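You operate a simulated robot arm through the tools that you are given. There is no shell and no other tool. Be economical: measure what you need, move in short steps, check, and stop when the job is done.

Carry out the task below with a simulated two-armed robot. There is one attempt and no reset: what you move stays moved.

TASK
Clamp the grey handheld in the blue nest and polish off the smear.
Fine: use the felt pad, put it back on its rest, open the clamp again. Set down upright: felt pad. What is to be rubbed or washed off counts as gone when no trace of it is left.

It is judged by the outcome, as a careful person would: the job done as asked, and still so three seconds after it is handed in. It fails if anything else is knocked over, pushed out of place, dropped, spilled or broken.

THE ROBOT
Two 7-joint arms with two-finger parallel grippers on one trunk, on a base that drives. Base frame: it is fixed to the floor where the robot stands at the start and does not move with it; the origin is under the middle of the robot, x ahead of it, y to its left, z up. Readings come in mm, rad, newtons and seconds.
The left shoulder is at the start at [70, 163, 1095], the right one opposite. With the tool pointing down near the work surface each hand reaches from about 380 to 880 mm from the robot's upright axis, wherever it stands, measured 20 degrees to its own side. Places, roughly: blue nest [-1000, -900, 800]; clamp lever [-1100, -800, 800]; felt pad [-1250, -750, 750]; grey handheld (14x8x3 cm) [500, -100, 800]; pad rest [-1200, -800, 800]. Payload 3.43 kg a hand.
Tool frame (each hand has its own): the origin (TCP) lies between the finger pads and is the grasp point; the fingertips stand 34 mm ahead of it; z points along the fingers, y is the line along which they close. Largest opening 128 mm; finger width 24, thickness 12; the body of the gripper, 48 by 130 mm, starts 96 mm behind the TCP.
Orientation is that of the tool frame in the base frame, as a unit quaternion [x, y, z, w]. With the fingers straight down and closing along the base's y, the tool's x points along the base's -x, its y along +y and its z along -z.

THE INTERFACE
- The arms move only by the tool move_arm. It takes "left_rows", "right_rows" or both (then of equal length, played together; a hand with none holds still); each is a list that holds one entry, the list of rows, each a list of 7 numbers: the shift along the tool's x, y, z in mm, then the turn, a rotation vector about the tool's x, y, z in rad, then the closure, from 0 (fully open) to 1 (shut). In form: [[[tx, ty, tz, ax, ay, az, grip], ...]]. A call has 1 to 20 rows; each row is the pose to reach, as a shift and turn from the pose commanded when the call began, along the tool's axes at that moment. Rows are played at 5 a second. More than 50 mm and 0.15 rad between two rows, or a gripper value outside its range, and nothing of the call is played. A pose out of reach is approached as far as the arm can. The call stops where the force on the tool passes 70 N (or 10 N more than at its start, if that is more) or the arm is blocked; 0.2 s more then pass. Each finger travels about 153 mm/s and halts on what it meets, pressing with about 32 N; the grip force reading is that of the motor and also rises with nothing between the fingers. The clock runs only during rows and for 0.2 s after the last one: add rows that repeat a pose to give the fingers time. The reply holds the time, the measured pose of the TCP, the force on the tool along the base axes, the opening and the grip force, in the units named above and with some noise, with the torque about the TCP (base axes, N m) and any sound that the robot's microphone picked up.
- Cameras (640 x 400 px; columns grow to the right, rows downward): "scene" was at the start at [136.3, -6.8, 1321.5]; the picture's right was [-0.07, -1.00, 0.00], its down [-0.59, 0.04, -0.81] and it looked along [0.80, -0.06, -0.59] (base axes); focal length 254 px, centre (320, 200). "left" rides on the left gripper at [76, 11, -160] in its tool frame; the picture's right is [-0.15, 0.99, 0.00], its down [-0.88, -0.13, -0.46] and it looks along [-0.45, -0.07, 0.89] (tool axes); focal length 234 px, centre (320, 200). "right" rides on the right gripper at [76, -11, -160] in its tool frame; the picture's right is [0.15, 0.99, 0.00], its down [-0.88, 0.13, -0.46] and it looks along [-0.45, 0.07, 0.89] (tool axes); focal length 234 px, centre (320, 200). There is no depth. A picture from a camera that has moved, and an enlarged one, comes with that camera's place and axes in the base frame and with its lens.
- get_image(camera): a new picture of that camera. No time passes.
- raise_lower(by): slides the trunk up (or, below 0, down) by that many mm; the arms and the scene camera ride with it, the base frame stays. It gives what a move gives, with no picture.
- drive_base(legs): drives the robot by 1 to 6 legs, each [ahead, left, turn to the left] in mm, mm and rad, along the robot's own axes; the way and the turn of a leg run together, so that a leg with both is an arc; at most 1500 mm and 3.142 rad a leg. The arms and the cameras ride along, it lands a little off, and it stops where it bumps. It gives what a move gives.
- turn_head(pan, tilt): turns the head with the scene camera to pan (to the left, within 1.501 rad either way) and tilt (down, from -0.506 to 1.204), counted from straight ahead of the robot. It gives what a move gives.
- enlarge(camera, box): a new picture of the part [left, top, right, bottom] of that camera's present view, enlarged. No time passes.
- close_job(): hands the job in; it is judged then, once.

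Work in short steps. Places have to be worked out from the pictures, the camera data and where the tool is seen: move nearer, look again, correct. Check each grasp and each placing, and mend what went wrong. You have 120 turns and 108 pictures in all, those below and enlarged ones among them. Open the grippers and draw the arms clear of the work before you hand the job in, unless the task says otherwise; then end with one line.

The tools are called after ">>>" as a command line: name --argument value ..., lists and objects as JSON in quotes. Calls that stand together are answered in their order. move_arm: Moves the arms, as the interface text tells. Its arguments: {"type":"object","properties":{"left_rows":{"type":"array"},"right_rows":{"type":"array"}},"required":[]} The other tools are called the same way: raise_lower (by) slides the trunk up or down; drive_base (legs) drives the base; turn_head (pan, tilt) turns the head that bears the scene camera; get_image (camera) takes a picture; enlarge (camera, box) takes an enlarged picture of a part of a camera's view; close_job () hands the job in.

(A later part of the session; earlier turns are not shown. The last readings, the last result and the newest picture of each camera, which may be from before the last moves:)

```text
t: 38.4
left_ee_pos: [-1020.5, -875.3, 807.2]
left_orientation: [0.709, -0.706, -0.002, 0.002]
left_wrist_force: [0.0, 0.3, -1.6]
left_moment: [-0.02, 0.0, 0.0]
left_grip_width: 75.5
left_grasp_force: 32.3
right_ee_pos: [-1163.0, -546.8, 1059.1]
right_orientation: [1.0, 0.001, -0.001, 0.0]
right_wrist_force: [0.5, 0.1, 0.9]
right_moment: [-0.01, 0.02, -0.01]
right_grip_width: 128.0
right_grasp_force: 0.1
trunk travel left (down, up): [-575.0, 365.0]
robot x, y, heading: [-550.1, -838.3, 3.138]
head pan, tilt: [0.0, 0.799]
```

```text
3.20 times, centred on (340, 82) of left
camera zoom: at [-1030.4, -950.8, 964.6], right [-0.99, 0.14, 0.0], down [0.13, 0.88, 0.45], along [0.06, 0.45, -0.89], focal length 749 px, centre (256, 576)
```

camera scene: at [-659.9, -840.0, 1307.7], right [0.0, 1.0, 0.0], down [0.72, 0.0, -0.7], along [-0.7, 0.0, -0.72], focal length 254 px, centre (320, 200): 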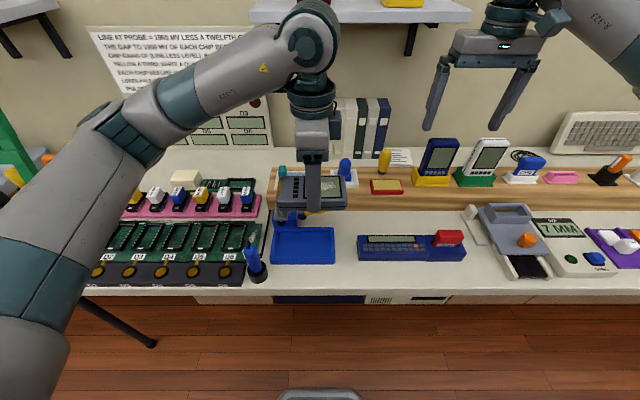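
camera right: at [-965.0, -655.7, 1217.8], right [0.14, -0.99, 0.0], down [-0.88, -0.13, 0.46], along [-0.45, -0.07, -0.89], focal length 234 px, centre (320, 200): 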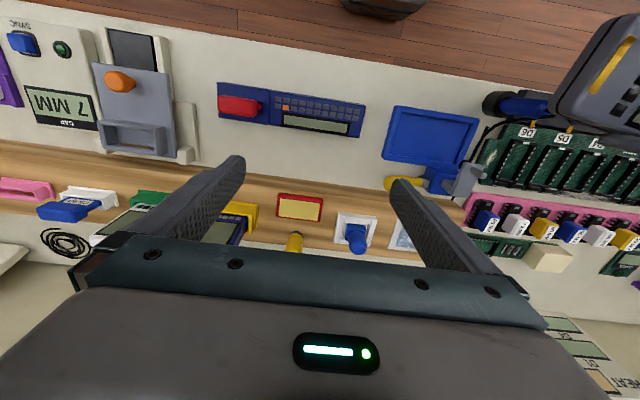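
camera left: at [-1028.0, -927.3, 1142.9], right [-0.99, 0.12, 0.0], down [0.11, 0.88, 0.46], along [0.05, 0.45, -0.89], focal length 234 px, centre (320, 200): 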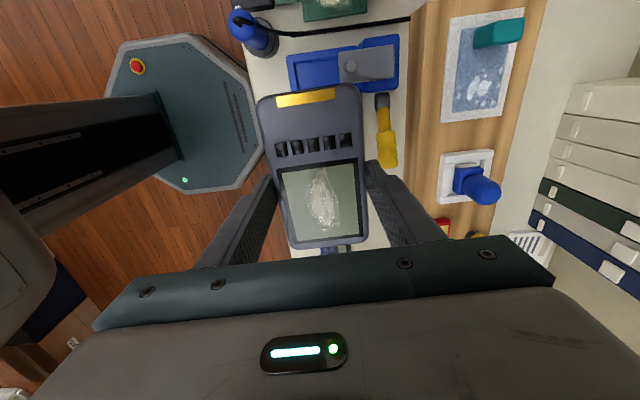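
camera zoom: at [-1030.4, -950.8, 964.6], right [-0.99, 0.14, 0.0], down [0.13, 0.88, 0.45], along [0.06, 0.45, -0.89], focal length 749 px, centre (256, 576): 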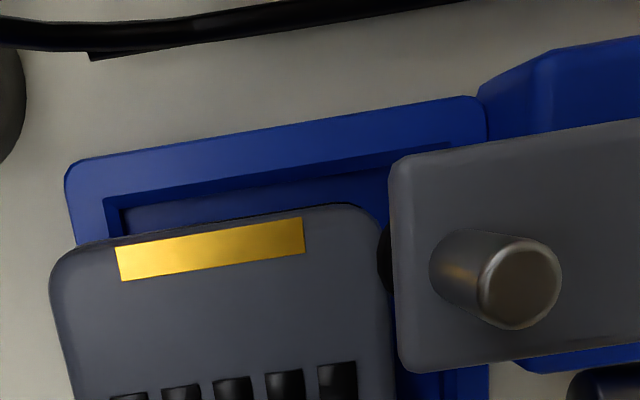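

No contact so far; the handheld edge is right at the foot. I go on another 16 mm.

>>> drive_base --legs '[[8, 0, 0]]'

>>> drive_base --legs '[[8, 0, 0]]'

>>> enlarge --camera "left" --box '[240, 20, 440, 145]'

>>> enlarge --camera "scene" --box '[260, 205, 350, 265]'

```text
t: 39.1
left_ee_pos: [-1027.6, -876.2, 806.1]
left_orientation: [0.709, -0.706, -0.002, 0.002]
left_wrist_force: [0.3, -1.2, -1.8]
left_moment: [0.04, 0.04, 0.01]
left_grip_width: 75.4
left_grasp_force: 32.2
right_ee_pos: [-1171.3, -546.5, 1058.1]
right_orientation: [1.0, 0.0, -0.001, 0.0]
right_wrist_force: [-1.0, -0.2, 0.1]
right_moment: [0.03, 0.08, -0.02]
right_grip_width: 128.2
right_grasp_force: 0.0
trunk travel left (down, up): [-575.0, 365.0]
robot x, y, heading: [-558.8, -842.7, 3.143]
head pan, tilt: [0.0, 0.799]
```

```text
t: 39.9
left_ee_pos: [-1036.8, -874.8, 806.0]
left_orientation: [0.708, -0.706, -0.002, 0.001]
left_wrist_force: [-0.1, -0.7, -1.8]
left_moment: [-0.02, 0.02, -0.01]
left_grip_width: 75.2
left_grasp_force: 32.0
right_ee_pos: [-1178.3, -545.9, 1057.9]
right_orientation: [1.0, -0.001, -0.001, 0.0]
right_wrist_force: [-0.2, -0.9, -0.7]
right_moment: [-0.02, 0.03, -0.02]
right_grip_width: 127.9
right_grasp_force: 0.1
trunk travel left (down, up): [-575.0, 365.0]
robot x, y, heading: [-566.6, -840.1, 3.138]
head pan, tilt: [0.0, 0.799]
```

```text
3.20 times, centred on (340, 82) of left
camera zoom: at [-1046.1, -950.6, 964.4], right [-0.99, 0.14, 0.0], down [0.13, 0.88, 0.46], along [0.06, 0.45, -0.89], focal length 749 px, centre (256, 576)
```

zoom: 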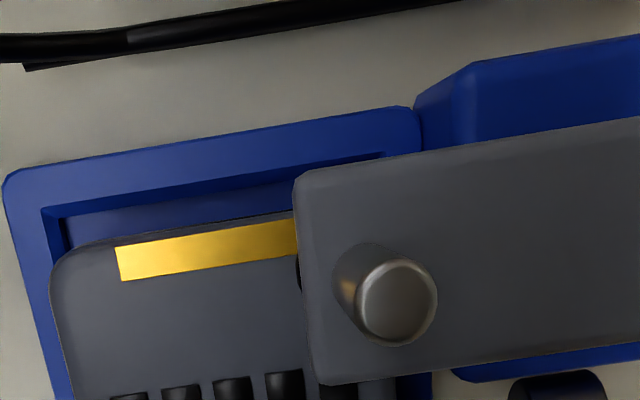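

```text
6.67 times, centred on (305, 235) of scene
camera zoom: at [-699.2, -839.9, 1307.8], right [0.0, 1.0, 0.0], down [0.72, 0.0, -0.7], along [-0.7, 0.0, -0.72], focal length 1693 px, centre (420, -33)
```

zoom: 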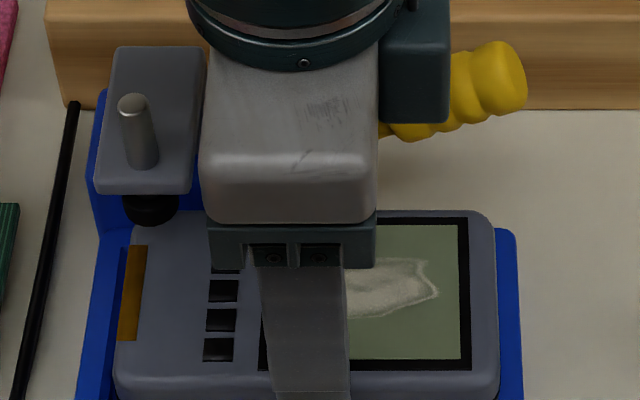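

It is under the jaw and centred over the cavity within a few mm. I shift 2 mm toward −y and lower gently 9 mm so the bottom enters the cavity.

>>> move_arm --left_rows '[[[2, 0, 0, 0, 0, 0, 0.6], [2, 0, 3, 0, 0, 0, 0.6], [2, 0, 6, 0, 0, 0, 0.6], [2, 0, 9, 0, 0, 0, 0.6]]]'

>>> enlarge --camera "left" --box '[240, 20, 440, 145]'

>>> enlarge --camera "scene" --box '[260, 215, 350, 275]'

```text
t: 40.9
left_ee_pos: [-1037.5, -877.8, 795.3]
left_orientation: [0.709, -0.705, -0.001, 0.001]
left_wrist_force: [0.5, -1.4, -1.3]
left_moment: [-0.04, -0.02, -0.12]
left_grip_width: 75.1
left_grasp_force: 31.5
right_ee_pos: [-1179.9, -547.0, 1058.0]
right_orientation: [1.0, -0.001, 0.0, 0.0]
right_wrist_force: [-0.1, -1.2, 0.2]
right_moment: [-0.02, -0.01, 0.01]
right_grip_width: 128.2
right_grasp_force: 0.1
trunk travel left (down, up): [-575.0, 365.0]
robot x, y, heading: [-566.7, -843.3, 3.141]
head pan, tilt: [0.0, 0.799]
```

```text
3.20 times, centred on (340, 82) of left
camera zoom: at [-1046.7, -952.8, 954.6], right [-0.99, 0.14, 0.0], down [0.13, 0.88, 0.45], along [0.06, 0.45, -0.89], focal length 749 px, centre (256, 576)
```

zoom: 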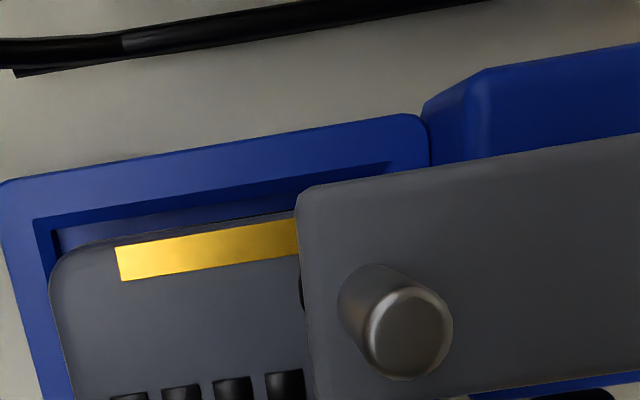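

```text
6.67 times, centred on (305, 245) of scene
camera zoom: at [-700.3, -839.7, 1307.5], right [0.0, 1.0, 0.0], down [0.72, 0.0, -0.7], along [-0.7, 0.0, -0.72], focal length 1693 px, centre (420, -100)
```

zoom: 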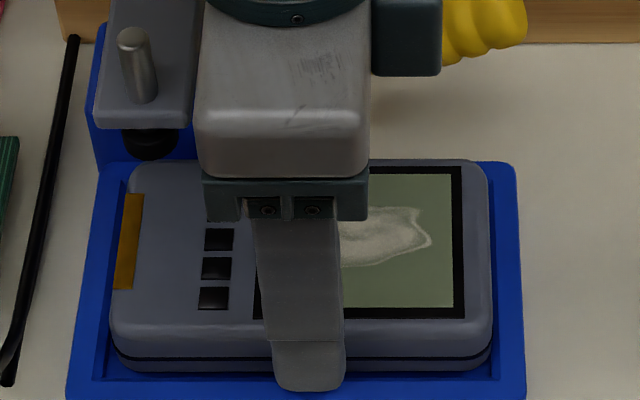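

Still no contact; it appears inside the cavity outline. I lower further in small steps until something touches.

>>> move_arm --left_rows '[[[0, 0, 2, 0, 0, 0, 0.6], [0, 0, 4, 0, 0, 0, 0.6]]]'

>>> move_arm --left_rows '[[[0, 0, 2, 0, 0, 0, 0.6], [0, 0, 4, 0, 0, 0, 0.6]]]'

>>> enlarge --camera "scene" --box '[260, 215, 350, 275]'

```text
t: 41.5
left_ee_pos: [-1037.8, -877.6, 794.3]
left_orientation: [0.708, -0.706, -0.001, 0.001]
left_wrist_force: [0.1, -4.5, 3.5]
left_moment: [-0.13, -0.24, -0.19]
left_grip_width: 75.7
left_grasp_force: 32.6
right_ee_pos: [-1178.7, -546.7, 1059.4]
right_orientation: [1.0, 0.0, -0.001, 0.0]
right_wrist_force: [0.3, -0.1, -0.2]
right_moment: [-0.01, -0.02, 0.0]
right_grip_width: 128.2
right_grasp_force: 0.0
trunk travel left (down, up): [-575.0, 365.0]
robot x, y, heading: [-568.2, -838.4, 3.142]
head pan, tilt: [0.0, 0.799]
```

```text
t: 42.0
left_ee_pos: [-1037.6, -876.2, 792.4]
left_orientation: [0.708, -0.706, -0.005, 0.004]
left_wrist_force: [-3.7, -8.9, 48.7]
left_moment: [-0.97, -2.03, -0.34]
left_grip_width: 75.3
left_grasp_force: 32.1
right_ee_pos: [-1176.4, -547.0, 1060.9]
right_orientation: [1.0, 0.0, -0.001, 0.0]
right_wrist_force: [0.3, 0.3, 0.2]
right_moment: [-0.01, -0.03, 0.01]
right_grip_width: 128.0
right_grasp_force: 0.1
trunk travel left (down, up): [-575.0, 365.0]
robot x, y, heading: [-568.7, -842.6, 3.145]
head pan, tilt: [0.0, 0.799]
```

```text
6.67 times, centred on (305, 245) of scene
camera zoom: at [-696.7, -840.5, 1308.8], right [0.0, 1.0, 0.0], down [0.72, 0.0, -0.7], along [-0.7, 0.0, -0.72], focal length 1693 px, centre (420, -100)
```

zoom: 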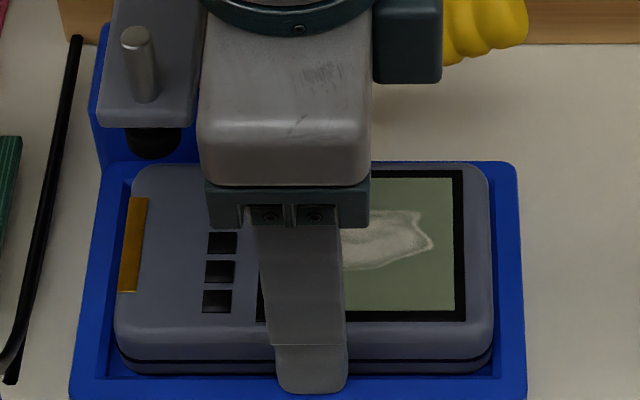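

Contact is the near fingertip on the rim (load acts ~41 mm toward +x), with the handheld already in the cavity. I back off 2 mm and open slightly to let it settle.

>>> move_arm --left_rows '[[[0, 0, -3, 0, 0, 0, 0.6], [0, 0, -3, 0, 0, 0, 0.6], [0, 0, -3, 0, 0, 0, 0.36], [0, 0, -3, 0, 0, 0, 0.34], [0, 0, -3, 0, 0, 0, 0.32], [0, 0, -3, 0, 0, 0, 0.32], [0, 0, -3, 0, 0, 0, 0.32]]]'

>>> enlarge --camera "scene" --box '[260, 215, 350, 275]'

>>> enlarge --camera "left" --box '[220, 20, 460, 260]'

```text
t: 43.6
left_ee_pos: [-1036.5, -876.7, 794.6]
left_orientation: [0.708, -0.706, -0.004, 0.001]
left_wrist_force: [-18.4, -7.3, 39.5]
left_moment: [-0.24, -1.2, -0.31]
left_grip_width: 76.6
left_grasp_force: 0.1
right_ee_pos: [-1178.6, -546.1, 1059.2]
right_orientation: [1.0, -0.001, -0.001, 0.0]
right_wrist_force: [-0.5, 0.2, -0.5]
right_moment: [0.01, 0.01, 0.0]
right_grip_width: 128.2
right_grasp_force: 0.0
trunk travel left (down, up): [-575.0, 365.0]
robot x, y, heading: [-567.5, -843.5, 3.136]
head pan, tilt: [0.0, 0.799]
```

```text
6.67 times, centred on (305, 245) of scene
camera zoom: at [-699.1, -840.3, 1307.8], right [0.0, 1.0, 0.0], down [0.72, 0.0, -0.7], along [-0.7, 0.0, -0.72], focal length 1693 px, centre (420, -100)
```

zoom: 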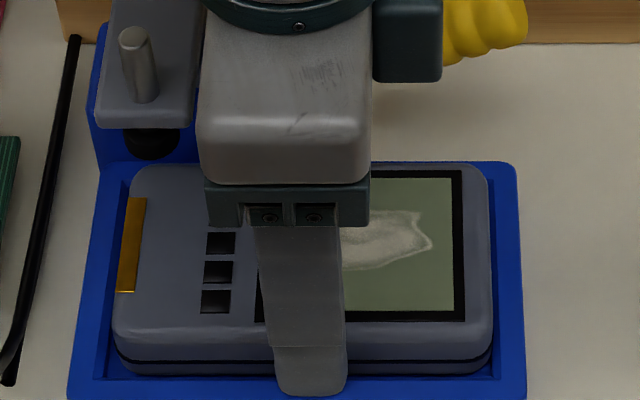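

```text
1.67 times, centred on (340, 140) of left
camera zoom: at [-1046.4, -953.0, 951.0], right [-0.99, 0.14, 0.01], down [0.13, 0.88, 0.46], along [0.06, 0.45, -0.89], focal length 390 px, centre (287, 300)
```

zoom: 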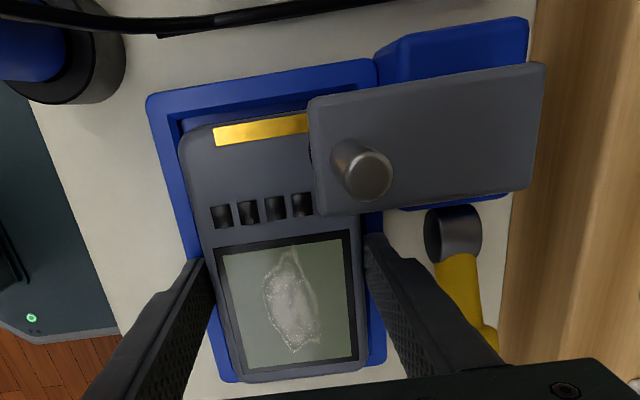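

The fingers are blocked from opening (tips against the rim, still loaded). I raise a few mm to free them; the handheld is no longer gripped.

>>> move_arm --left_rows '[[[0, 0, -2, 0, 0, 0, 0.38], [0, 0, -4, 0, 0, 0, 0.36], [0, 0, -6, 0, 0, 0, 0.34], [0, 0, -6, 0, 0, 0, 0.33], [0, 0, -6, 0, 0, 0, 0.33]]]'

>>> enlarge --camera "scene" --box '[260, 215, 350, 275]'

>>> enlarge --camera "left" --box '[220, 20, 460, 260]'

```text
t: 44.9
left_ee_pos: [-1035.5, -878.2, 799.1]
left_orientation: [0.708, -0.707, -0.001, 0.001]
left_wrist_force: [0.4, -0.8, -0.3]
left_moment: [-0.01, 0.01, 0.0]
left_grip_width: 85.8
left_grasp_force: 0.1
right_ee_pos: [-1179.0, -545.4, 1058.9]
right_orientation: [1.0, -0.001, -0.001, 0.0]
right_wrist_force: [-0.3, -0.2, -0.1]
right_moment: [0.0, -0.03, 0.0]
right_grip_width: 128.0
right_grasp_force: 0.0
trunk travel left (down, up): [-575.0, 365.0]
robot x, y, heading: [-568.7, -841.0, 3.141]
head pan, tilt: [0.0, 0.799]
```

```text
6.67 times, centred on (305, 245) of scene
camera zoom: at [-699.8, -839.7, 1307.6], right [0.0, 1.0, 0.0], down [0.72, 0.0, -0.7], along [-0.7, 0.0, -0.72], focal length 1693 px, centre (420, -100)
```

zoom: 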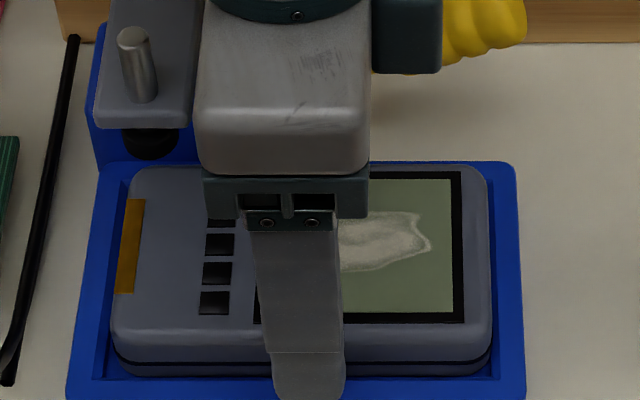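

```text
1.67 times, centred on (340, 140) of left
camera zoom: at [-1046.4, -952.7, 955.9], right [-0.99, 0.14, 0.0], down [0.13, 0.88, 0.45], along [0.06, 0.45, -0.89], focal length 390 px, centre (287, 300)
```

zoom: 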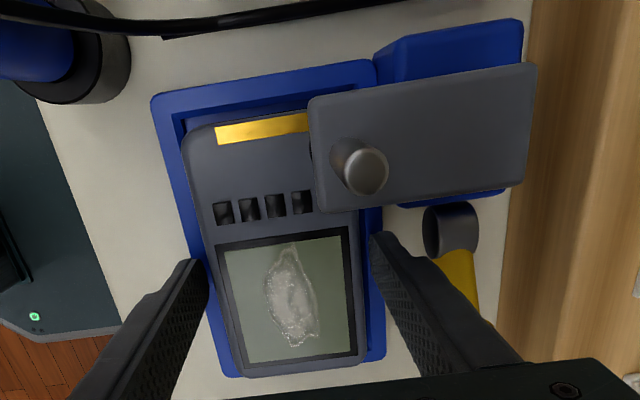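

Free, and the handheld lies in the nest. I raise the left hand up clear and check how it sits.

>>> move_arm --left_rows '[[[0, 0, -20, 0, 0, 0, 0.33], [0, 0, -50, 0, 0, 0, 0.33], [0, 0, -95, 0, 0, 0, 0.33], [0, 0, -140, 0, 0, 0, 0.2], [0, 0, -180, 0, 0, 0, 0.1]]]'

>>> enlarge --camera "left" --box '[240, 20, 440, 220]'

>>> enlarge --camera "scene" --box '[250, 205, 350, 275]'

```text
t: 46.0
left_ee_pos: [-1035.9, -878.0, 978.6]
left_orientation: [0.708, -0.706, -0.001, 0.002]
left_wrist_force: [0.4, 0.4, -0.6]
left_moment: [0.0, -0.04, -0.01]
left_grip_width: 115.2
left_grasp_force: 0.1
right_ee_pos: [-1178.7, -545.7, 1058.1]
right_orientation: [1.0, -0.001, -0.001, 0.0]
right_wrist_force: [0.6, 0.2, 0.0]
right_moment: [0.03, -0.02, -0.02]
right_grip_width: 128.1
right_grasp_force: 0.0
trunk travel left (down, up): [-575.0, 365.0]
robot x, y, heading: [-568.1, -840.8, 3.137]
head pan, tilt: [0.0, 0.799]
```

```text
2.00 times, centred on (340, 120) of left
camera zoom: at [-1046.0, -952.9, 1136.2], right [-0.99, 0.14, 0.0], down [0.13, 0.88, 0.45], along [0.06, 0.45, -0.89], focal length 468 px, centre (280, 360)
```

zoom: 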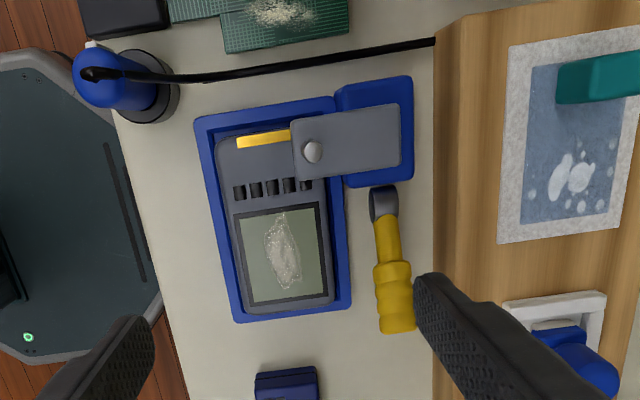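

```text
5.71 times, centred on (300, 240) of scene
camera zoom: at [-699.7, -839.7, 1307.6], right [0.0, 1.0, 0.0], down [0.72, 0.0, -0.7], along [-0.7, 0.0, -0.72], focal length 1451 px, centre (434, -29)
```

zoom: 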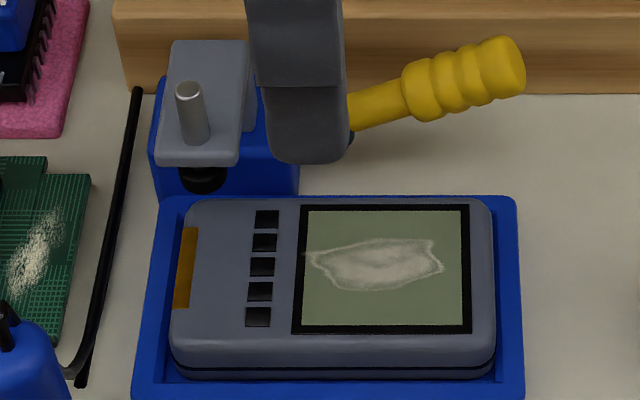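

The handheld sits flat in the nest, screen accessible. Now I retract the left hand toward −y and bring the right hand above the lever, turned to close along x.

>>> move_arm --left_rows '[[[30, -10, -10, 0, 0, 0, 0.1], [60, -25, -20, 0, 0, 0, 0.1], [95, -40, -30, 0, 0, 0, 0.1], [130, -60, -40, 0, 0, 0, 0.1], [160, -80, -50, 0, 0, 0, 0.1], [180, -100, -50, 0, 0, 0, 0.1], [180, -100, -50, 0, 0, 0, 0.1], [180, -100, -50, 0, 0, 0, 0.1], [180, -100, -50, 0, 0, 0, 0.1], [180, -100, -50, 0, 0, 0, 0.1], [180, -100, -50, 0, 0, 0, 0.1]]]' --right_rows '[[[5, 5, 0, 0, 0, 0.143, 0.2], [10, 15, 0, 0, 0, 0.286, 0.4], [16, 30, 0, 0, 0, 0.43, 0.6], [22, 60, 0, 0, 0, 0.572, 0.66], [30, 95, 0, 0, 0, 0.715, 0.66], [38, 130, 0, 0, 0, 0.858, 0.66], [45, 165, 0, 0, 0, 1.0, 0.66], [52, 200, 0, 0, 0, 1.144, 0.66], [58, 230, 10, 0, 0, 1.287, 0.66], [62, 255, 40, 0, 0, 1.43, 0.66], [65, 278, 80, 0, 0, 1.571, 0.66]]]'

>>> get_image --camera "right"

>>> get_image --camera "scene"

```text
t: 48.5
left_ee_pos: [-935.3, -1056.1, 1028.2]
left_orientation: [0.708, -0.706, -0.001, 0.001]
left_wrist_force: [0.5, 0.7, 0.3]
left_moment: [0.0, 0.0, -0.01]
left_grip_width: 115.2
left_grasp_force: 0.2
right_ee_pos: [-1116.8, -825.5, 978.6]
right_orientation: [-0.706, 0.708, 0.001, 0.0]
right_wrist_force: [0.4, 0.8, -0.1]
right_moment: [0.0, -0.01, 0.01]
right_grip_width: 43.7
right_grasp_force: 0.0
trunk travel left (down, up): [-575.0, 365.0]
robot x, y, heading: [-571.3, -842.9, 3.14]
head pan, tilt: [0.0, 0.799]
```

```text
58 pictures are left
camera right: at [-1104.7, -901.0, 1136.6], right [-0.99, -0.14, 0.0], down [-0.13, 0.88, 0.46], along [-0.07, 0.45, -0.89], focal length 234 px, centre (320, 200)
```

right: 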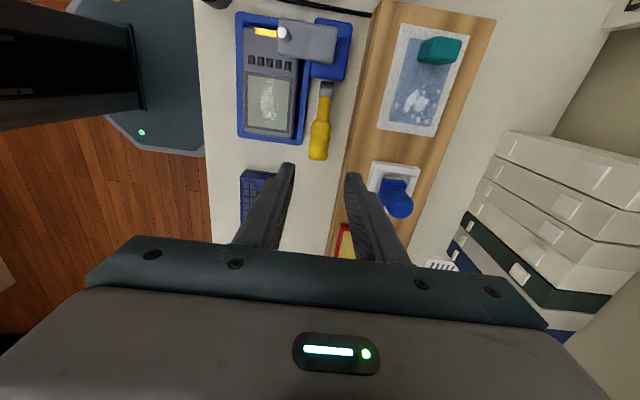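

```text
57 pictures are left
camera scene: at [-700.5, -840.7, 1307.6], right [0.0, 1.0, 0.0], down [0.72, 0.0, -0.7], along [-0.7, 0.0, -0.72], focal length 254 px, centre (320, 200)
```

scene: 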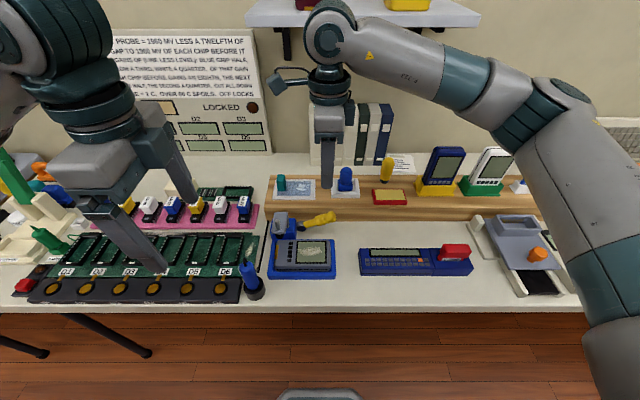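

The lever lies right under the hand (x≈−1115). I descend to straddle the yellow grip, tips staying above the handheld.

>>> move_arm --right_rows '[[[0, 0, 45, 0, 0, 0, 0.66], [0, 0, 90, 0, 0, 0, 0.66], [0, 0, 120, 0, 0, 0, 0.66], [0, 0, 140, 0, 0, 0, 0.66], [0, 0, 157, 0, 0, 0, 0.66]]]'

>>> enlarge --camera "scene" --box '[255, 180, 375, 270]'

>>> enlarge --camera "right" --box '[220, 80, 420, 230]'

```text
t: 49.6
left_ee_pos: [-936.4, -1056.6, 1027.5]
left_orientation: [0.709, -0.706, -0.001, 0.001]
left_wrist_force: [0.5, 0.4, 0.7]
left_moment: [-0.04, 0.02, -0.01]
left_grip_width: 115.3
left_grasp_force: 0.1
right_ee_pos: [-1115.7, -823.2, 822.3]
right_orientation: [0.708, -0.707, 0.0, 0.0]
right_wrist_force: [-0.2, -0.1, 0.1]
right_moment: [-0.01, -0.03, 0.02]
right_grip_width: 43.3
right_grasp_force: 0.0
trunk travel left (down, up): [-575.0, 365.0]
robot x, y, heading: [-565.1, -842.7, 3.146]
head pan, tilt: [0.0, 0.799]
```

```text
4.44 times, centred on (315, 225) of scene
camera zoom: at [-700.0, -839.9, 1307.6], right [0.0, 1.0, 0.0], down [0.72, 0.0, -0.7], along [-0.7, 0.0, -0.72], focal length 1129 px, centre (342, 89)
```

zoom: 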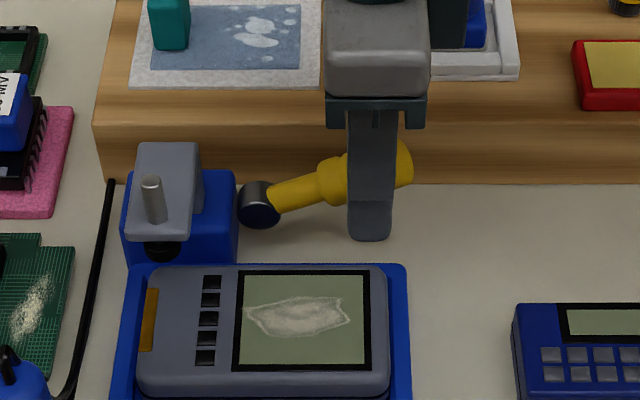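

```text
2.67 times, centred on (320, 155) of right
camera zoom: at [-1103.2, -899.2, 980.6], right [-0.99, -0.15, 0.0], down [-0.13, 0.88, 0.46], along [-0.07, 0.45, -0.89], focal length 624 px, centre (320, 320)
```

zoom: 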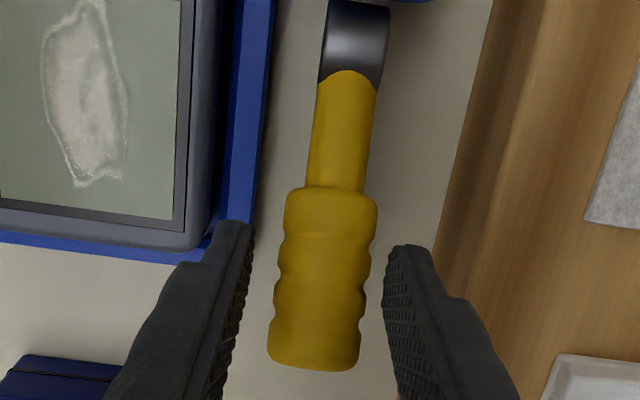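

The fingers straddle the grip. I close on it and try a small 10° upward swing about the hub, watching the force.

>>> move_arm --right_rows '[[[0, 0, 0, 0, 0, 0, 0.8], [0, 0, 0, 0, 0, 0, 0.9], [0, 0, 0, 0, 0, 0, 0.9], [3.5, 0, -5.7, 0, 0, 0, 0.9], [7.4, 0, -11.1, 0, 0, 0, 0.9]]]'

>>> enlarge --camera "scene" --box '[255, 180, 375, 270]'

```text
t: 50.9
left_ee_pos: [-935.6, -1055.6, 1027.1]
left_orientation: [0.707, -0.707, -0.001, 0.001]
left_wrist_force: [0.3, 0.3, -0.5]
left_moment: [-0.01, -0.02, 0.02]
left_grip_width: 115.5
left_grasp_force: 0.1
right_ee_pos: [-1114.3, -830.0, 831.3]
right_orientation: [-0.706, 0.708, 0.001, 0.002]
right_wrist_force: [2.4, 12.4, -17.3]
right_moment: [1.41, -0.06, 0.07]
right_grip_width: 27.8
right_grasp_force: 45.4
trunk travel left (down, up): [-575.0, 365.0]
robot x, y, heading: [-571.2, -841.3, 3.139]
head pan, tilt: [0.0, 0.799]
```

```text
4.44 times, centred on (315, 225) of scene
camera zoom: at [-700.9, -838.7, 1307.4], right [0.0, 1.0, 0.0], down [0.72, 0.0, -0.7], along [-0.7, 0.0, -0.72], focal length 1129 px, centre (342, 89)
```

zoom: 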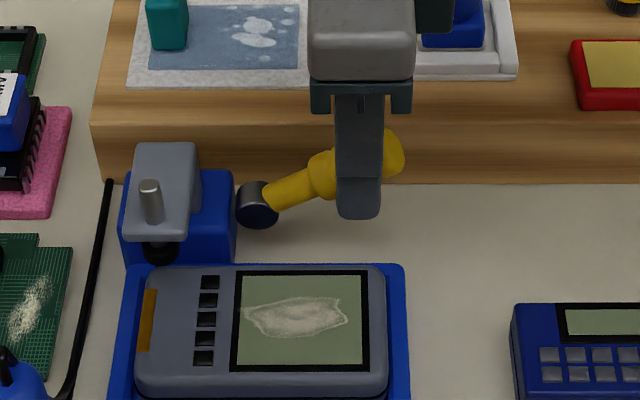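

The lever gives way upward (~20 N) and the jaw comes down a little. I continue the swing along the arc.

>>> move_arm --right_rows '[[[6.4, 0, -7, 0, 0, 0, 0.95], [13.7, 0, -13.2, 0, 0, 0, 0.95], [21.6, 0, -18.4, 0, 0, 0, 0.95], [21.6, 0, -18.4, 0, 0, 0, 0.95]]]'

>>> enlarge --camera "scene" --box '[255, 180, 375, 270]'

```text
t: 51.9
left_ee_pos: [-936.1, -1054.0, 1027.5]
left_orientation: [0.708, -0.706, 0.0, 0.001]
left_wrist_force: [-0.1, 0.0, -0.7]
left_moment: [-0.02, 0.02, 0.0]
left_grip_width: 115.0
left_grasp_force: 0.1
right_ee_pos: [-1115.2, -851.2, 851.4]
right_orientation: [-0.707, 0.707, 0.001, 0.0]
right_wrist_force: [5.2, 22.7, -6.9]
right_moment: [1.69, -0.32, 0.21]
right_grip_width: 27.5
right_grasp_force: 45.1
trunk travel left (down, up): [-575.0, 365.0]
robot x, y, heading: [-569.3, -834.3, 3.139]
head pan, tilt: [0.0, 0.799]
```

```text
4.44 times, centred on (315, 225) of scene
camera zoom: at [-699.9, -837.2, 1307.7], right [0.0, 1.0, 0.0], down [0.72, 0.0, -0.7], along [-0.7, 0.0, -0.72], focal length 1129 px, centre (342, 89)
```

zoom: 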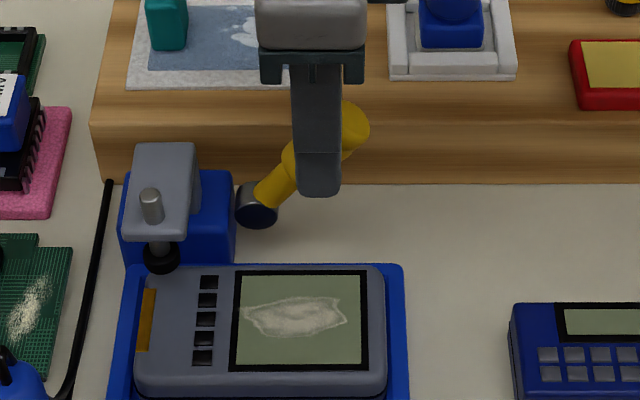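

The foot descends through the plate. I continue to about 90°.

>>> move_arm --right_rows '[[[9.8, 0, -4.8, 0, 0, 0, 0.95], [20.1, 0, -8.2, 0, 0, 0, 0.95], [30.8, 0, -10.1, 0, 0, 0, 0.95], [39, 0, -10.5, 0, 0, 0, 0.95], [39, 0, -10.5, 0, 0, 0, 0.95]]]'

>>> enlarge --camera "scene" --box '[255, 180, 375, 270]'

```text
t: 53.0
left_ee_pos: [-934.6, -1054.2, 1028.3]
left_orientation: [0.709, -0.705, -0.001, 0.002]
left_wrist_force: [0.3, 0.4, 0.1]
left_moment: [0.01, 0.0, -0.03]
left_grip_width: 115.2
left_grasp_force: 0.1
right_ee_pos: [-1115.2, -890.6, 863.1]
right_orientation: [-0.707, 0.707, 0.0, -0.002]
right_wrist_force: [0.7, 20.4, 6.4]
right_moment: [1.78, -0.28, -0.06]
right_grip_width: 27.5
right_grasp_force: 45.2
trunk travel left (down, up): [-575.0, 365.0]
robot x, y, heading: [-568.3, -837.3, 3.135]
head pan, tilt: [0.0, 0.799]
```

```text
4.44 times, centred on (315, 225) of scene
camera zoom: at [-699.1, -837.3, 1307.9], right [0.0, 1.0, 0.0], down [0.72, 0.0, -0.7], along [-0.7, 0.0, -0.72], focal length 1129 px, centre (342, 89)
```

zoom: 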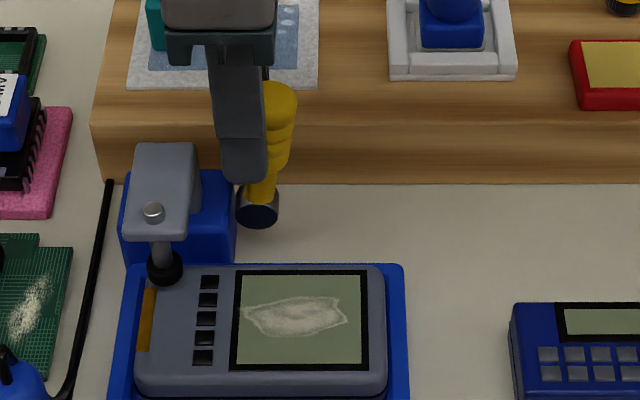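

The lever is near 85–90° and the foot nearly on the handheld. I push about 10° more while the fingers still clear the plate.

>>> move_arm --right_rows '[[[4, 0, 0, 0, 0, 0, 0.95], [8, 0, 0.5, 0, 0, 0, 0.95], [12, 0, 1, 0, 0, 0, 0.95], [12, 0, 1, 0, 0, 0, 0.95]]]'

>>> enlarge --camera "scene" --box '[265, 190, 345, 250]'

```text
t: 54.0
left_ee_pos: [-935.9, -1056.0, 1027.7]
left_orientation: [0.708, -0.706, -0.002, 0.002]
left_wrist_force: [-0.1, 0.4, -0.2]
left_moment: [-0.02, -0.01, -0.05]
left_grip_width: 115.1
left_grasp_force: 0.1
right_ee_pos: [-1113.8, -903.8, 862.2]
right_orientation: [-0.706, 0.708, 0.0, -0.002]
right_wrist_force: [-4.0, 10.0, 16.2]
right_moment: [1.09, 0.04, 0.1]
right_grip_width: 20.6
right_grasp_force: 44.7
trunk travel left (down, up): [-575.0, 365.0]
robot x, y, heading: [-568.5, -838.5, 3.138]
head pan, tilt: [0.0, 0.799]
```

```text
6.67 times, centred on (305, 220) of scene
camera zoom: at [-698.7, -839.1, 1307.9], right [0.0, 1.0, 0.0], down [0.72, 0.0, -0.7], along [-0.7, 0.0, -0.72], focal length 1693 px, centre (420, 67)
```

zoom: 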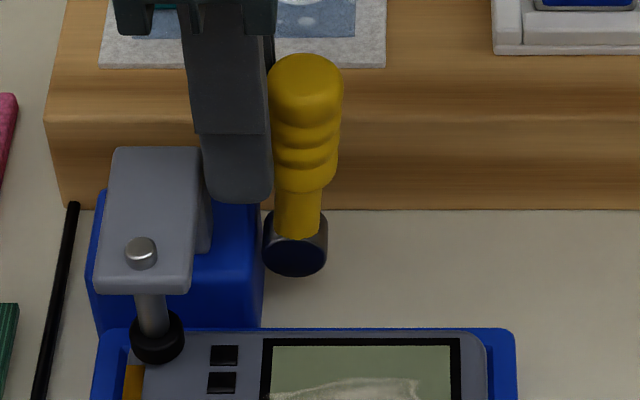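

The fingers slipped past the handle; it stands near vertical. I open slightly, go up and around, to push it from its +y side with closed fingers.

>>> move_arm --right_rows '[[[0, 0, 0, 0, 0, 0, 0.75], [0, 0, -15, 0, 0, 0, 0.75], [0, 0, -55, 0, 0, 0, 0.8], [0, 0, -95, 0, 0, 0, 0.9], [-45, 0, -95, 0, 0, 0, 1.0], [-70, 0, -80, 0, 0, 0, 1.0], [-70, 0, -40, 0, 0, 0, 1.0], [-70, 0, -25, 0, 0, 0, 1.0]]]'

>>> enlarge --camera "right" --box '[220, 60, 420, 210]'

>>> enlarge --camera "scene" --box '[265, 185, 345, 245]'

```text
t: 55.9
left_ee_pos: [-935.1, -1056.5, 1028.5]
left_orientation: [0.708, -0.706, -0.001, 0.001]
left_wrist_force: [-0.5, -0.1, 0.8]
left_moment: [-0.01, -0.01, 0.0]
left_grip_width: 115.0
left_grasp_force: 0.1
right_ee_pos: [-1114.8, -832.7, 885.0]
right_orientation: [-0.707, 0.708, 0.001, 0.0]
right_wrist_force: [1.0, 0.7, -0.3]
right_moment: [-0.01, 0.02, -0.01]
right_grip_width: 0.1
right_grasp_force: 32.1
trunk travel left (down, up): [-575.0, 365.0]
robot x, y, heading: [-566.2, -841.8, 3.137]
head pan, tilt: [0.0, 0.799]
```

```text
2.67 times, centred on (320, 135) of right
camera zoom: at [-1103.3, -908.8, 1044.1], right [-0.99, -0.15, 0.0], down [-0.13, 0.88, 0.46], along [-0.07, 0.45, -0.89], focal length 624 px, centre (320, 373)
```

zoom: 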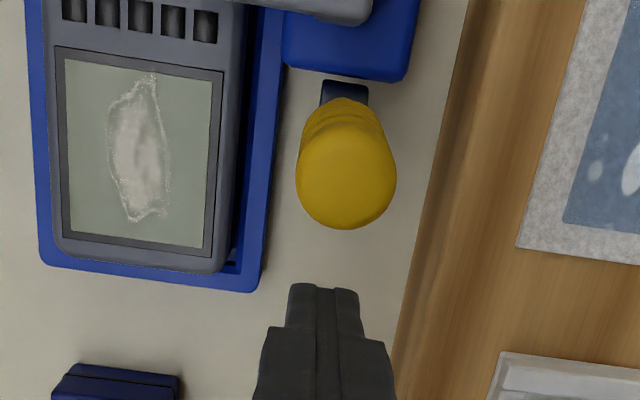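

```text
6.67 times, centred on (305, 215) of scene
camera zoom: at [-699.6, -839.7, 1307.7], right [0.0, 1.0, 0.0], down [0.72, 0.0, -0.7], along [-0.7, 0.0, -0.72], focal length 1693 px, centre (420, 100)
```

zoom: 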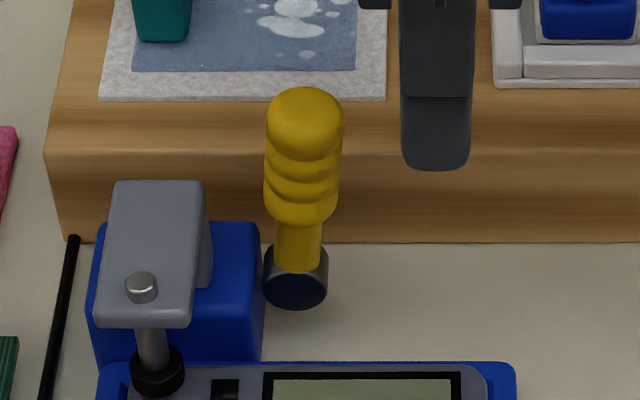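

Handle is upright (~85–90°). I push its top toward −y in small steps.

>>> move_arm --right_rows '[[[15, 0, 5, 0, 0, 0, 1.0], [22, 0, 5, 0, 0, 0, 1.0], [28, 0, 5, 0, 0, 0, 1.0], [33, 0, 5, 0, 0, 0, 1.0], [38, 0, 5, 0, 0, 0, 1.0]]]'

>>> enlarge --camera "scene" --box '[265, 185, 345, 245]'

```text
t: 57.0
left_ee_pos: [-936.2, -1055.3, 1028.3]
left_orientation: [0.708, -0.706, -0.002, 0.002]
left_wrist_force: [0.5, -0.1, -0.2]
left_moment: [-0.02, 0.01, 0.0]
left_grip_width: 115.1
left_grasp_force: 0.0
right_ee_pos: [-1115.4, -868.9, 880.5]
right_orientation: [-0.706, 0.708, 0.0, 0.0]
right_wrist_force: [3.2, 15.1, 3.9]
right_moment: [0.47, 0.01, 0.07]
right_grip_width: 0.0
right_grasp_force: 31.8
trunk travel left (down, up): [-575.0, 365.0]
robot x, y, heading: [-566.7, -842.3, 3.146]
head pan, tilt: [0.0, 0.799]
```

```text
6.67 times, centred on (305, 215) of scene
camera zoom: at [-699.1, -837.1, 1307.8], right [0.0, 1.0, 0.0], down [0.72, 0.0, -0.7], along [-0.7, 0.0, -0.72], focal length 1693 px, centre (420, 100)
```

zoom: 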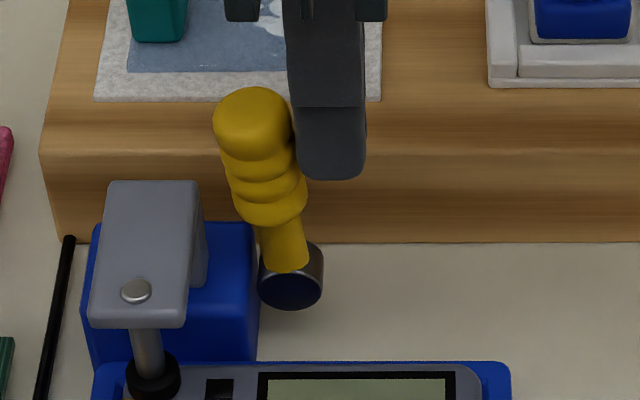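

Still yielding at 15 N; the foot goes on down. I keep pushing.

>>> move_arm --right_rows '[[[6, 0, 0, 0, 0, 0, 1.0], [12, 0, 1, 0, 0, 0, 1.0], [18, 0, 2, 0, 0, 0, 1.0], [24, 0, 4, 0, 0, 0, 1.0]]]'

>>> enlarge --camera "scene" --box '[265, 185, 345, 245]'

```text
t: 57.8
left_ee_pos: [-936.7, -1051.9, 1027.8]
left_orientation: [-0.706, 0.708, 0.002, -0.002]
left_wrist_force: [-0.7, -0.3, -0.7]
left_moment: [0.09, 0.0, 0.02]
left_grip_width: 115.1
left_grasp_force: 0.2
right_ee_pos: [-1117.3, -870.1, 879.4]
right_orientation: [-0.701, 0.713, 0.011, 0.013]
right_wrist_force: [8.7, 33.0, 10.6]
right_moment: [1.05, -0.63, 0.14]
right_grip_width: 0.0
right_grasp_force: 32.4
trunk travel left (down, up): [-575.0, 365.0]
robot x, y, heading: [-567.5, -837.5, 3.135]
head pan, tilt: [0.0, 0.799]
stopped in row 3 (right hand): the force on the tool passed its limit (the readings are from after the stop); the commanded pose is now the measured one
```

```text
6.67 times, centred on (305, 215) of scene
camera zoom: at [-698.6, -838.1, 1307.8], right [0.01, 1.0, 0.0], down [0.72, 0.0, -0.7], along [-0.7, 0.01, -0.72], focal length 1693 px, centre (420, 100)
```

zoom: 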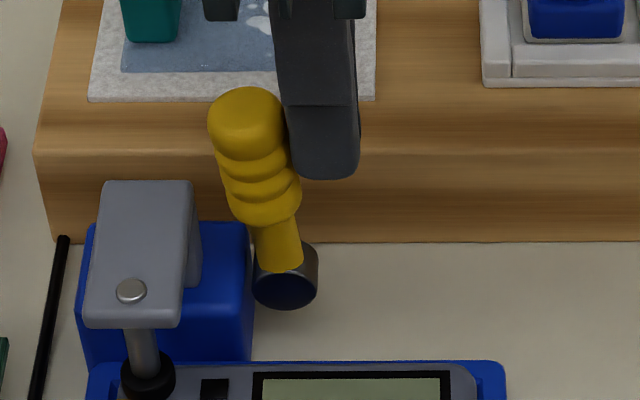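

A hard stop at ≈105°: the clamp is closed. I back the hand off and check that the lever stays and the foot bears on the handheld.

>>> move_arm --right_rows '[[[-10, 0, 0, 0, 0, 0, 1.0], [-30, 0, -20, 0, 0, 0, 0.9], [-60, 0, -60, 0, 0, 0, 0.8], [-90, 0, -100, 0, 0, 0, 0.6]]]'

>>> enlarge --camera "scene" --box '[260, 195, 350, 275]'

>>> enlarge --camera "right" --box '[220, 0, 480, 260]'

```text
t: 58.8
left_ee_pos: [-935.2, -1052.6, 1028.2]
left_orientation: [-0.706, 0.708, 0.002, -0.002]
left_wrist_force: [0.1, -0.1, -0.1]
left_moment: [0.0, 0.01, 0.0]
left_grip_width: 115.3
left_grasp_force: 0.1
right_ee_pos: [-1114.2, -786.4, 980.0]
right_orientation: [-0.704, 0.71, 0.007, 0.007]
right_wrist_force: [0.0, -0.4, -0.1]
right_moment: [0.01, 0.0, -0.03]
right_grip_width: 51.0
right_grasp_force: 0.0
trunk travel left (down, up): [-575.0, 365.0]
robot x, y, heading: [-566.5, -839.7, 3.144]
head pan, tilt: [0.0, 0.799]
```

```text
5.00 times, centred on (305, 235) of scene
camera zoom: at [-698.8, -837.6, 1307.7], right [0.0, 1.0, 0.0], down [0.72, 0.0, -0.7], along [-0.7, 0.0, -0.72], focal length 1270 px, centre (395, 25)
```

zoom: 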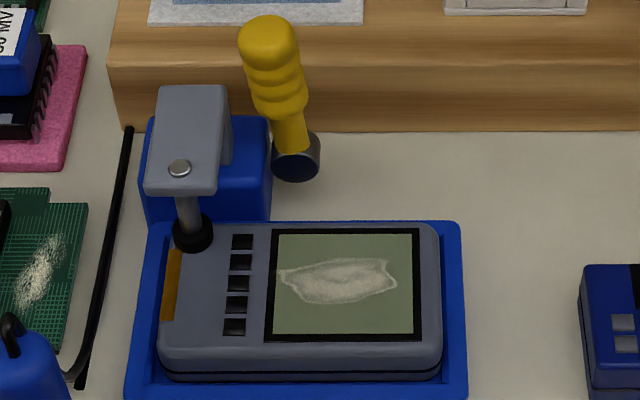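

```text
1.54 times, centred on (350, 130) of right
camera zoom: at [-1103.4, -865.6, 1137.0], right [-0.99, -0.14, 0.0], down [-0.12, 0.87, 0.47], along [-0.06, 0.47, -0.88], focal length 360 px, centre (274, 308)
```

zoom: 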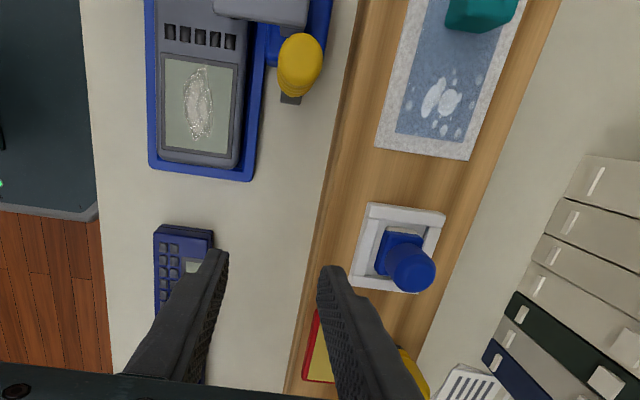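

The clamp holds by itself. Next the felt pad: rest centre ≈[-1236, -768]. I move the right hand over it (correcting a small tilt) for a close look.

>>> move_arm --right_rows '[[[-5, 30, 5, 0, 0.01, -0.004, 0.55], [-10, 60, 10, 0, 0.02, -0.008, 0.5], [-14, 95, 15, 0, 0.02, -0.008, 0.45], [-17, 123, 20, 0, 0.02, -0.008, 0.45]]]'

>>> enlarge --camera "right" --box '[220, 60, 420, 210]'

>>> enlarge --camera "scene" --box '[305, 135, 385, 195]'

```text
t: 59.8
left_ee_pos: [-937.3, -1054.1, 1026.9]
left_orientation: [-0.706, 0.708, 0.001, -0.001]
left_wrist_force: [0.6, 0.0, -0.2]
left_moment: [-0.02, -0.02, 0.02]
left_grip_width: 115.1
left_grasp_force: 0.1
right_ee_pos: [-1240.6, -768.4, 960.0]
right_orientation: [-0.706, 0.708, 0.001, 0.0]
right_wrist_force: [0.3, 0.1, -0.4]
right_moment: [-0.03, 0.01, -0.02]
right_grip_width: 70.3
right_grasp_force: 0.0
trunk travel left (down, up): [-575.0, 365.0]
robot x, y, heading: [-565.7, -838.6, 3.136]
head pan, tilt: [0.0, 0.799]
```

```text
2.67 times, centred on (320, 135) of right
camera zoom: at [-1228.3, -843.9, 1119.2], right [-0.99, -0.14, 0.0], down [-0.13, 0.88, 0.46], along [-0.06, 0.45, -0.89], focal length 624 px, centre (320, 373)
```

zoom: 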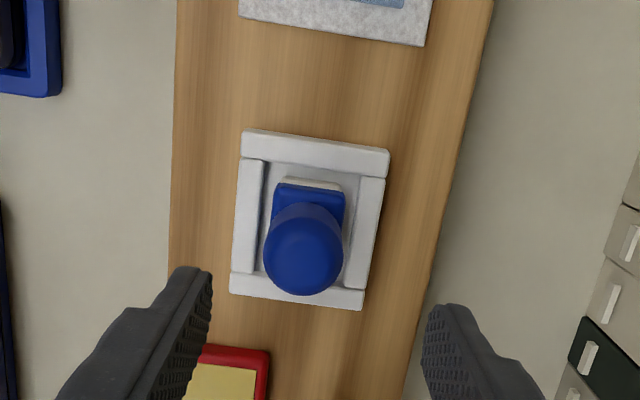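

```text
6.67 times, centred on (345, 165) of scene
camera zoom: at [-700.1, -838.3, 1307.6], right [0.01, 1.0, 0.0], down [0.72, 0.0, -0.7], along [-0.7, 0.0, -0.72], focal length 1693 px, centre (153, 433)
```

zoom: 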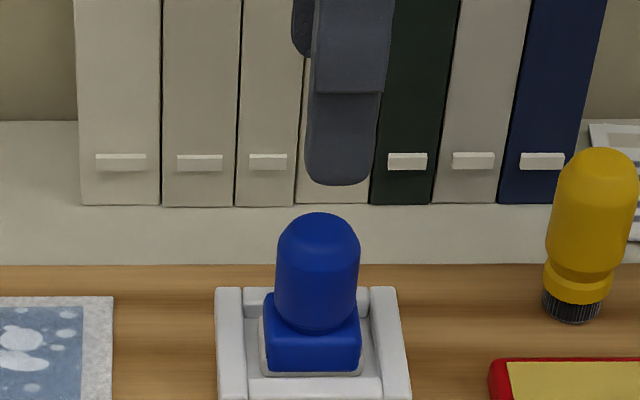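

The knob is centred at ≈[-1231, -770], 35 mm wide, top ≈875, block top ≈835. I align and lower so the fingertips stop just above the block.

>>> move_arm --right_rows '[[[1.6, -9.6, 20, 0, 0, 0, 0.45], [1.6, -9.6, 50, 0, 0, 0, 0.45], [1.6, -9.6, 70, 0, 0, 0, 0.45], [1.6, -9.6, 84, 0, 0, 0, 0.45]]]'

>>> enlarge --camera "scene" --box '[305, 135, 385, 195]'

>>> enlarge --camera "right" --box '[220, 60, 420, 210]'

```text
t: 60.8
left_ee_pos: [-936.7, -1053.8, 1027.0]
left_orientation: [-0.706, 0.708, 0.002, -0.001]
left_wrist_force: [0.2, 0.6, -0.6]
left_moment: [0.0, -0.01, -0.02]
left_grip_width: 114.8
left_grasp_force: 0.1
right_ee_pos: [-1227.6, -769.1, 875.7]
right_orientation: [-0.705, 0.709, 0.0, 0.001]
right_wrist_force: [-0.5, 0.4, 0.8]
right_moment: [-0.01, -0.01, -0.05]
right_grip_width: 70.5
right_grasp_force: 0.1
trunk travel left (down, up): [-575.0, 365.0]
robot x, y, heading: [-570.9, -838.2, 3.134]
head pan, tilt: [0.0, 0.799]
```

```text
6.67 times, centred on (345, 165) of scene
camera zoom: at [-700.0, -838.2, 1307.6], right [0.0, 1.0, 0.0], down [0.72, 0.0, -0.7], along [-0.7, 0.0, -0.72], focal length 1693 px, centre (153, 433)
```

zoom: 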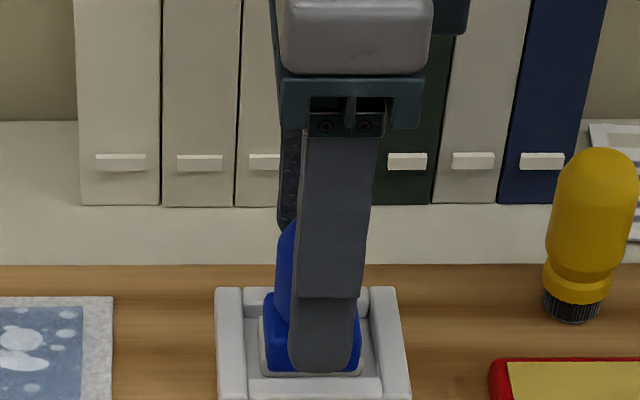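

```text
2.67 times, centred on (320, 135) of right
camera zoom: at [-1217.6, -845.7, 1035.0], right [-0.99, -0.14, 0.0], down [-0.13, 0.88, 0.46], along [-0.06, 0.45, -0.89], focal length 624 px, centre (320, 373)
```

zoom: 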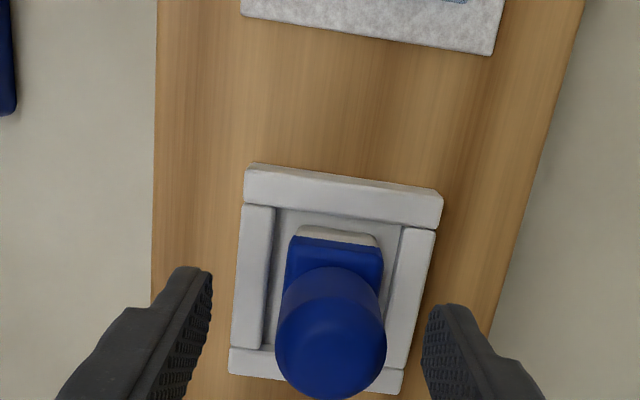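

The knob is well between the fingers. I nudge 3 mm toward −y and close.

>>> move_arm --right_rows '[[[3, 0, 0, 0, 0, 0, 0.5], [3, 0, 0, 0, 0, 0, 0.62], [3, 0, 0, 0, 0, 0, 0.72], [3, 0, 0, 0, 0, 0, 0.85], [3, 0, 0, 0, 0, 0, 0.85], [3, 0, 0, 0, 0, 0, 0.85]]]'

```text
t: 62.2
left_ee_pos: [-936.4, -1053.8, 1027.2]
left_orientation: [-0.706, 0.708, 0.001, -0.001]
left_wrist_force: [-0.3, -0.3, -0.4]
left_moment: [0.0, 0.0, -0.02]
left_grip_width: 115.1
left_grasp_force: 0.1
right_ee_pos: [-1229.1, -772.4, 876.6]
right_orientation: [-0.706, 0.709, -0.001, 0.0]
right_wrist_force: [0.8, -0.1, 0.5]
right_moment: [0.05, -0.03, -0.06]
right_grip_width: 32.7
right_grasp_force: 31.8
trunk travel left (down, up): [-575.0, 365.0]
robot x, y, heading: [-567.1, -840.2, 3.135]
head pan, tilt: [0.0, 0.799]
```

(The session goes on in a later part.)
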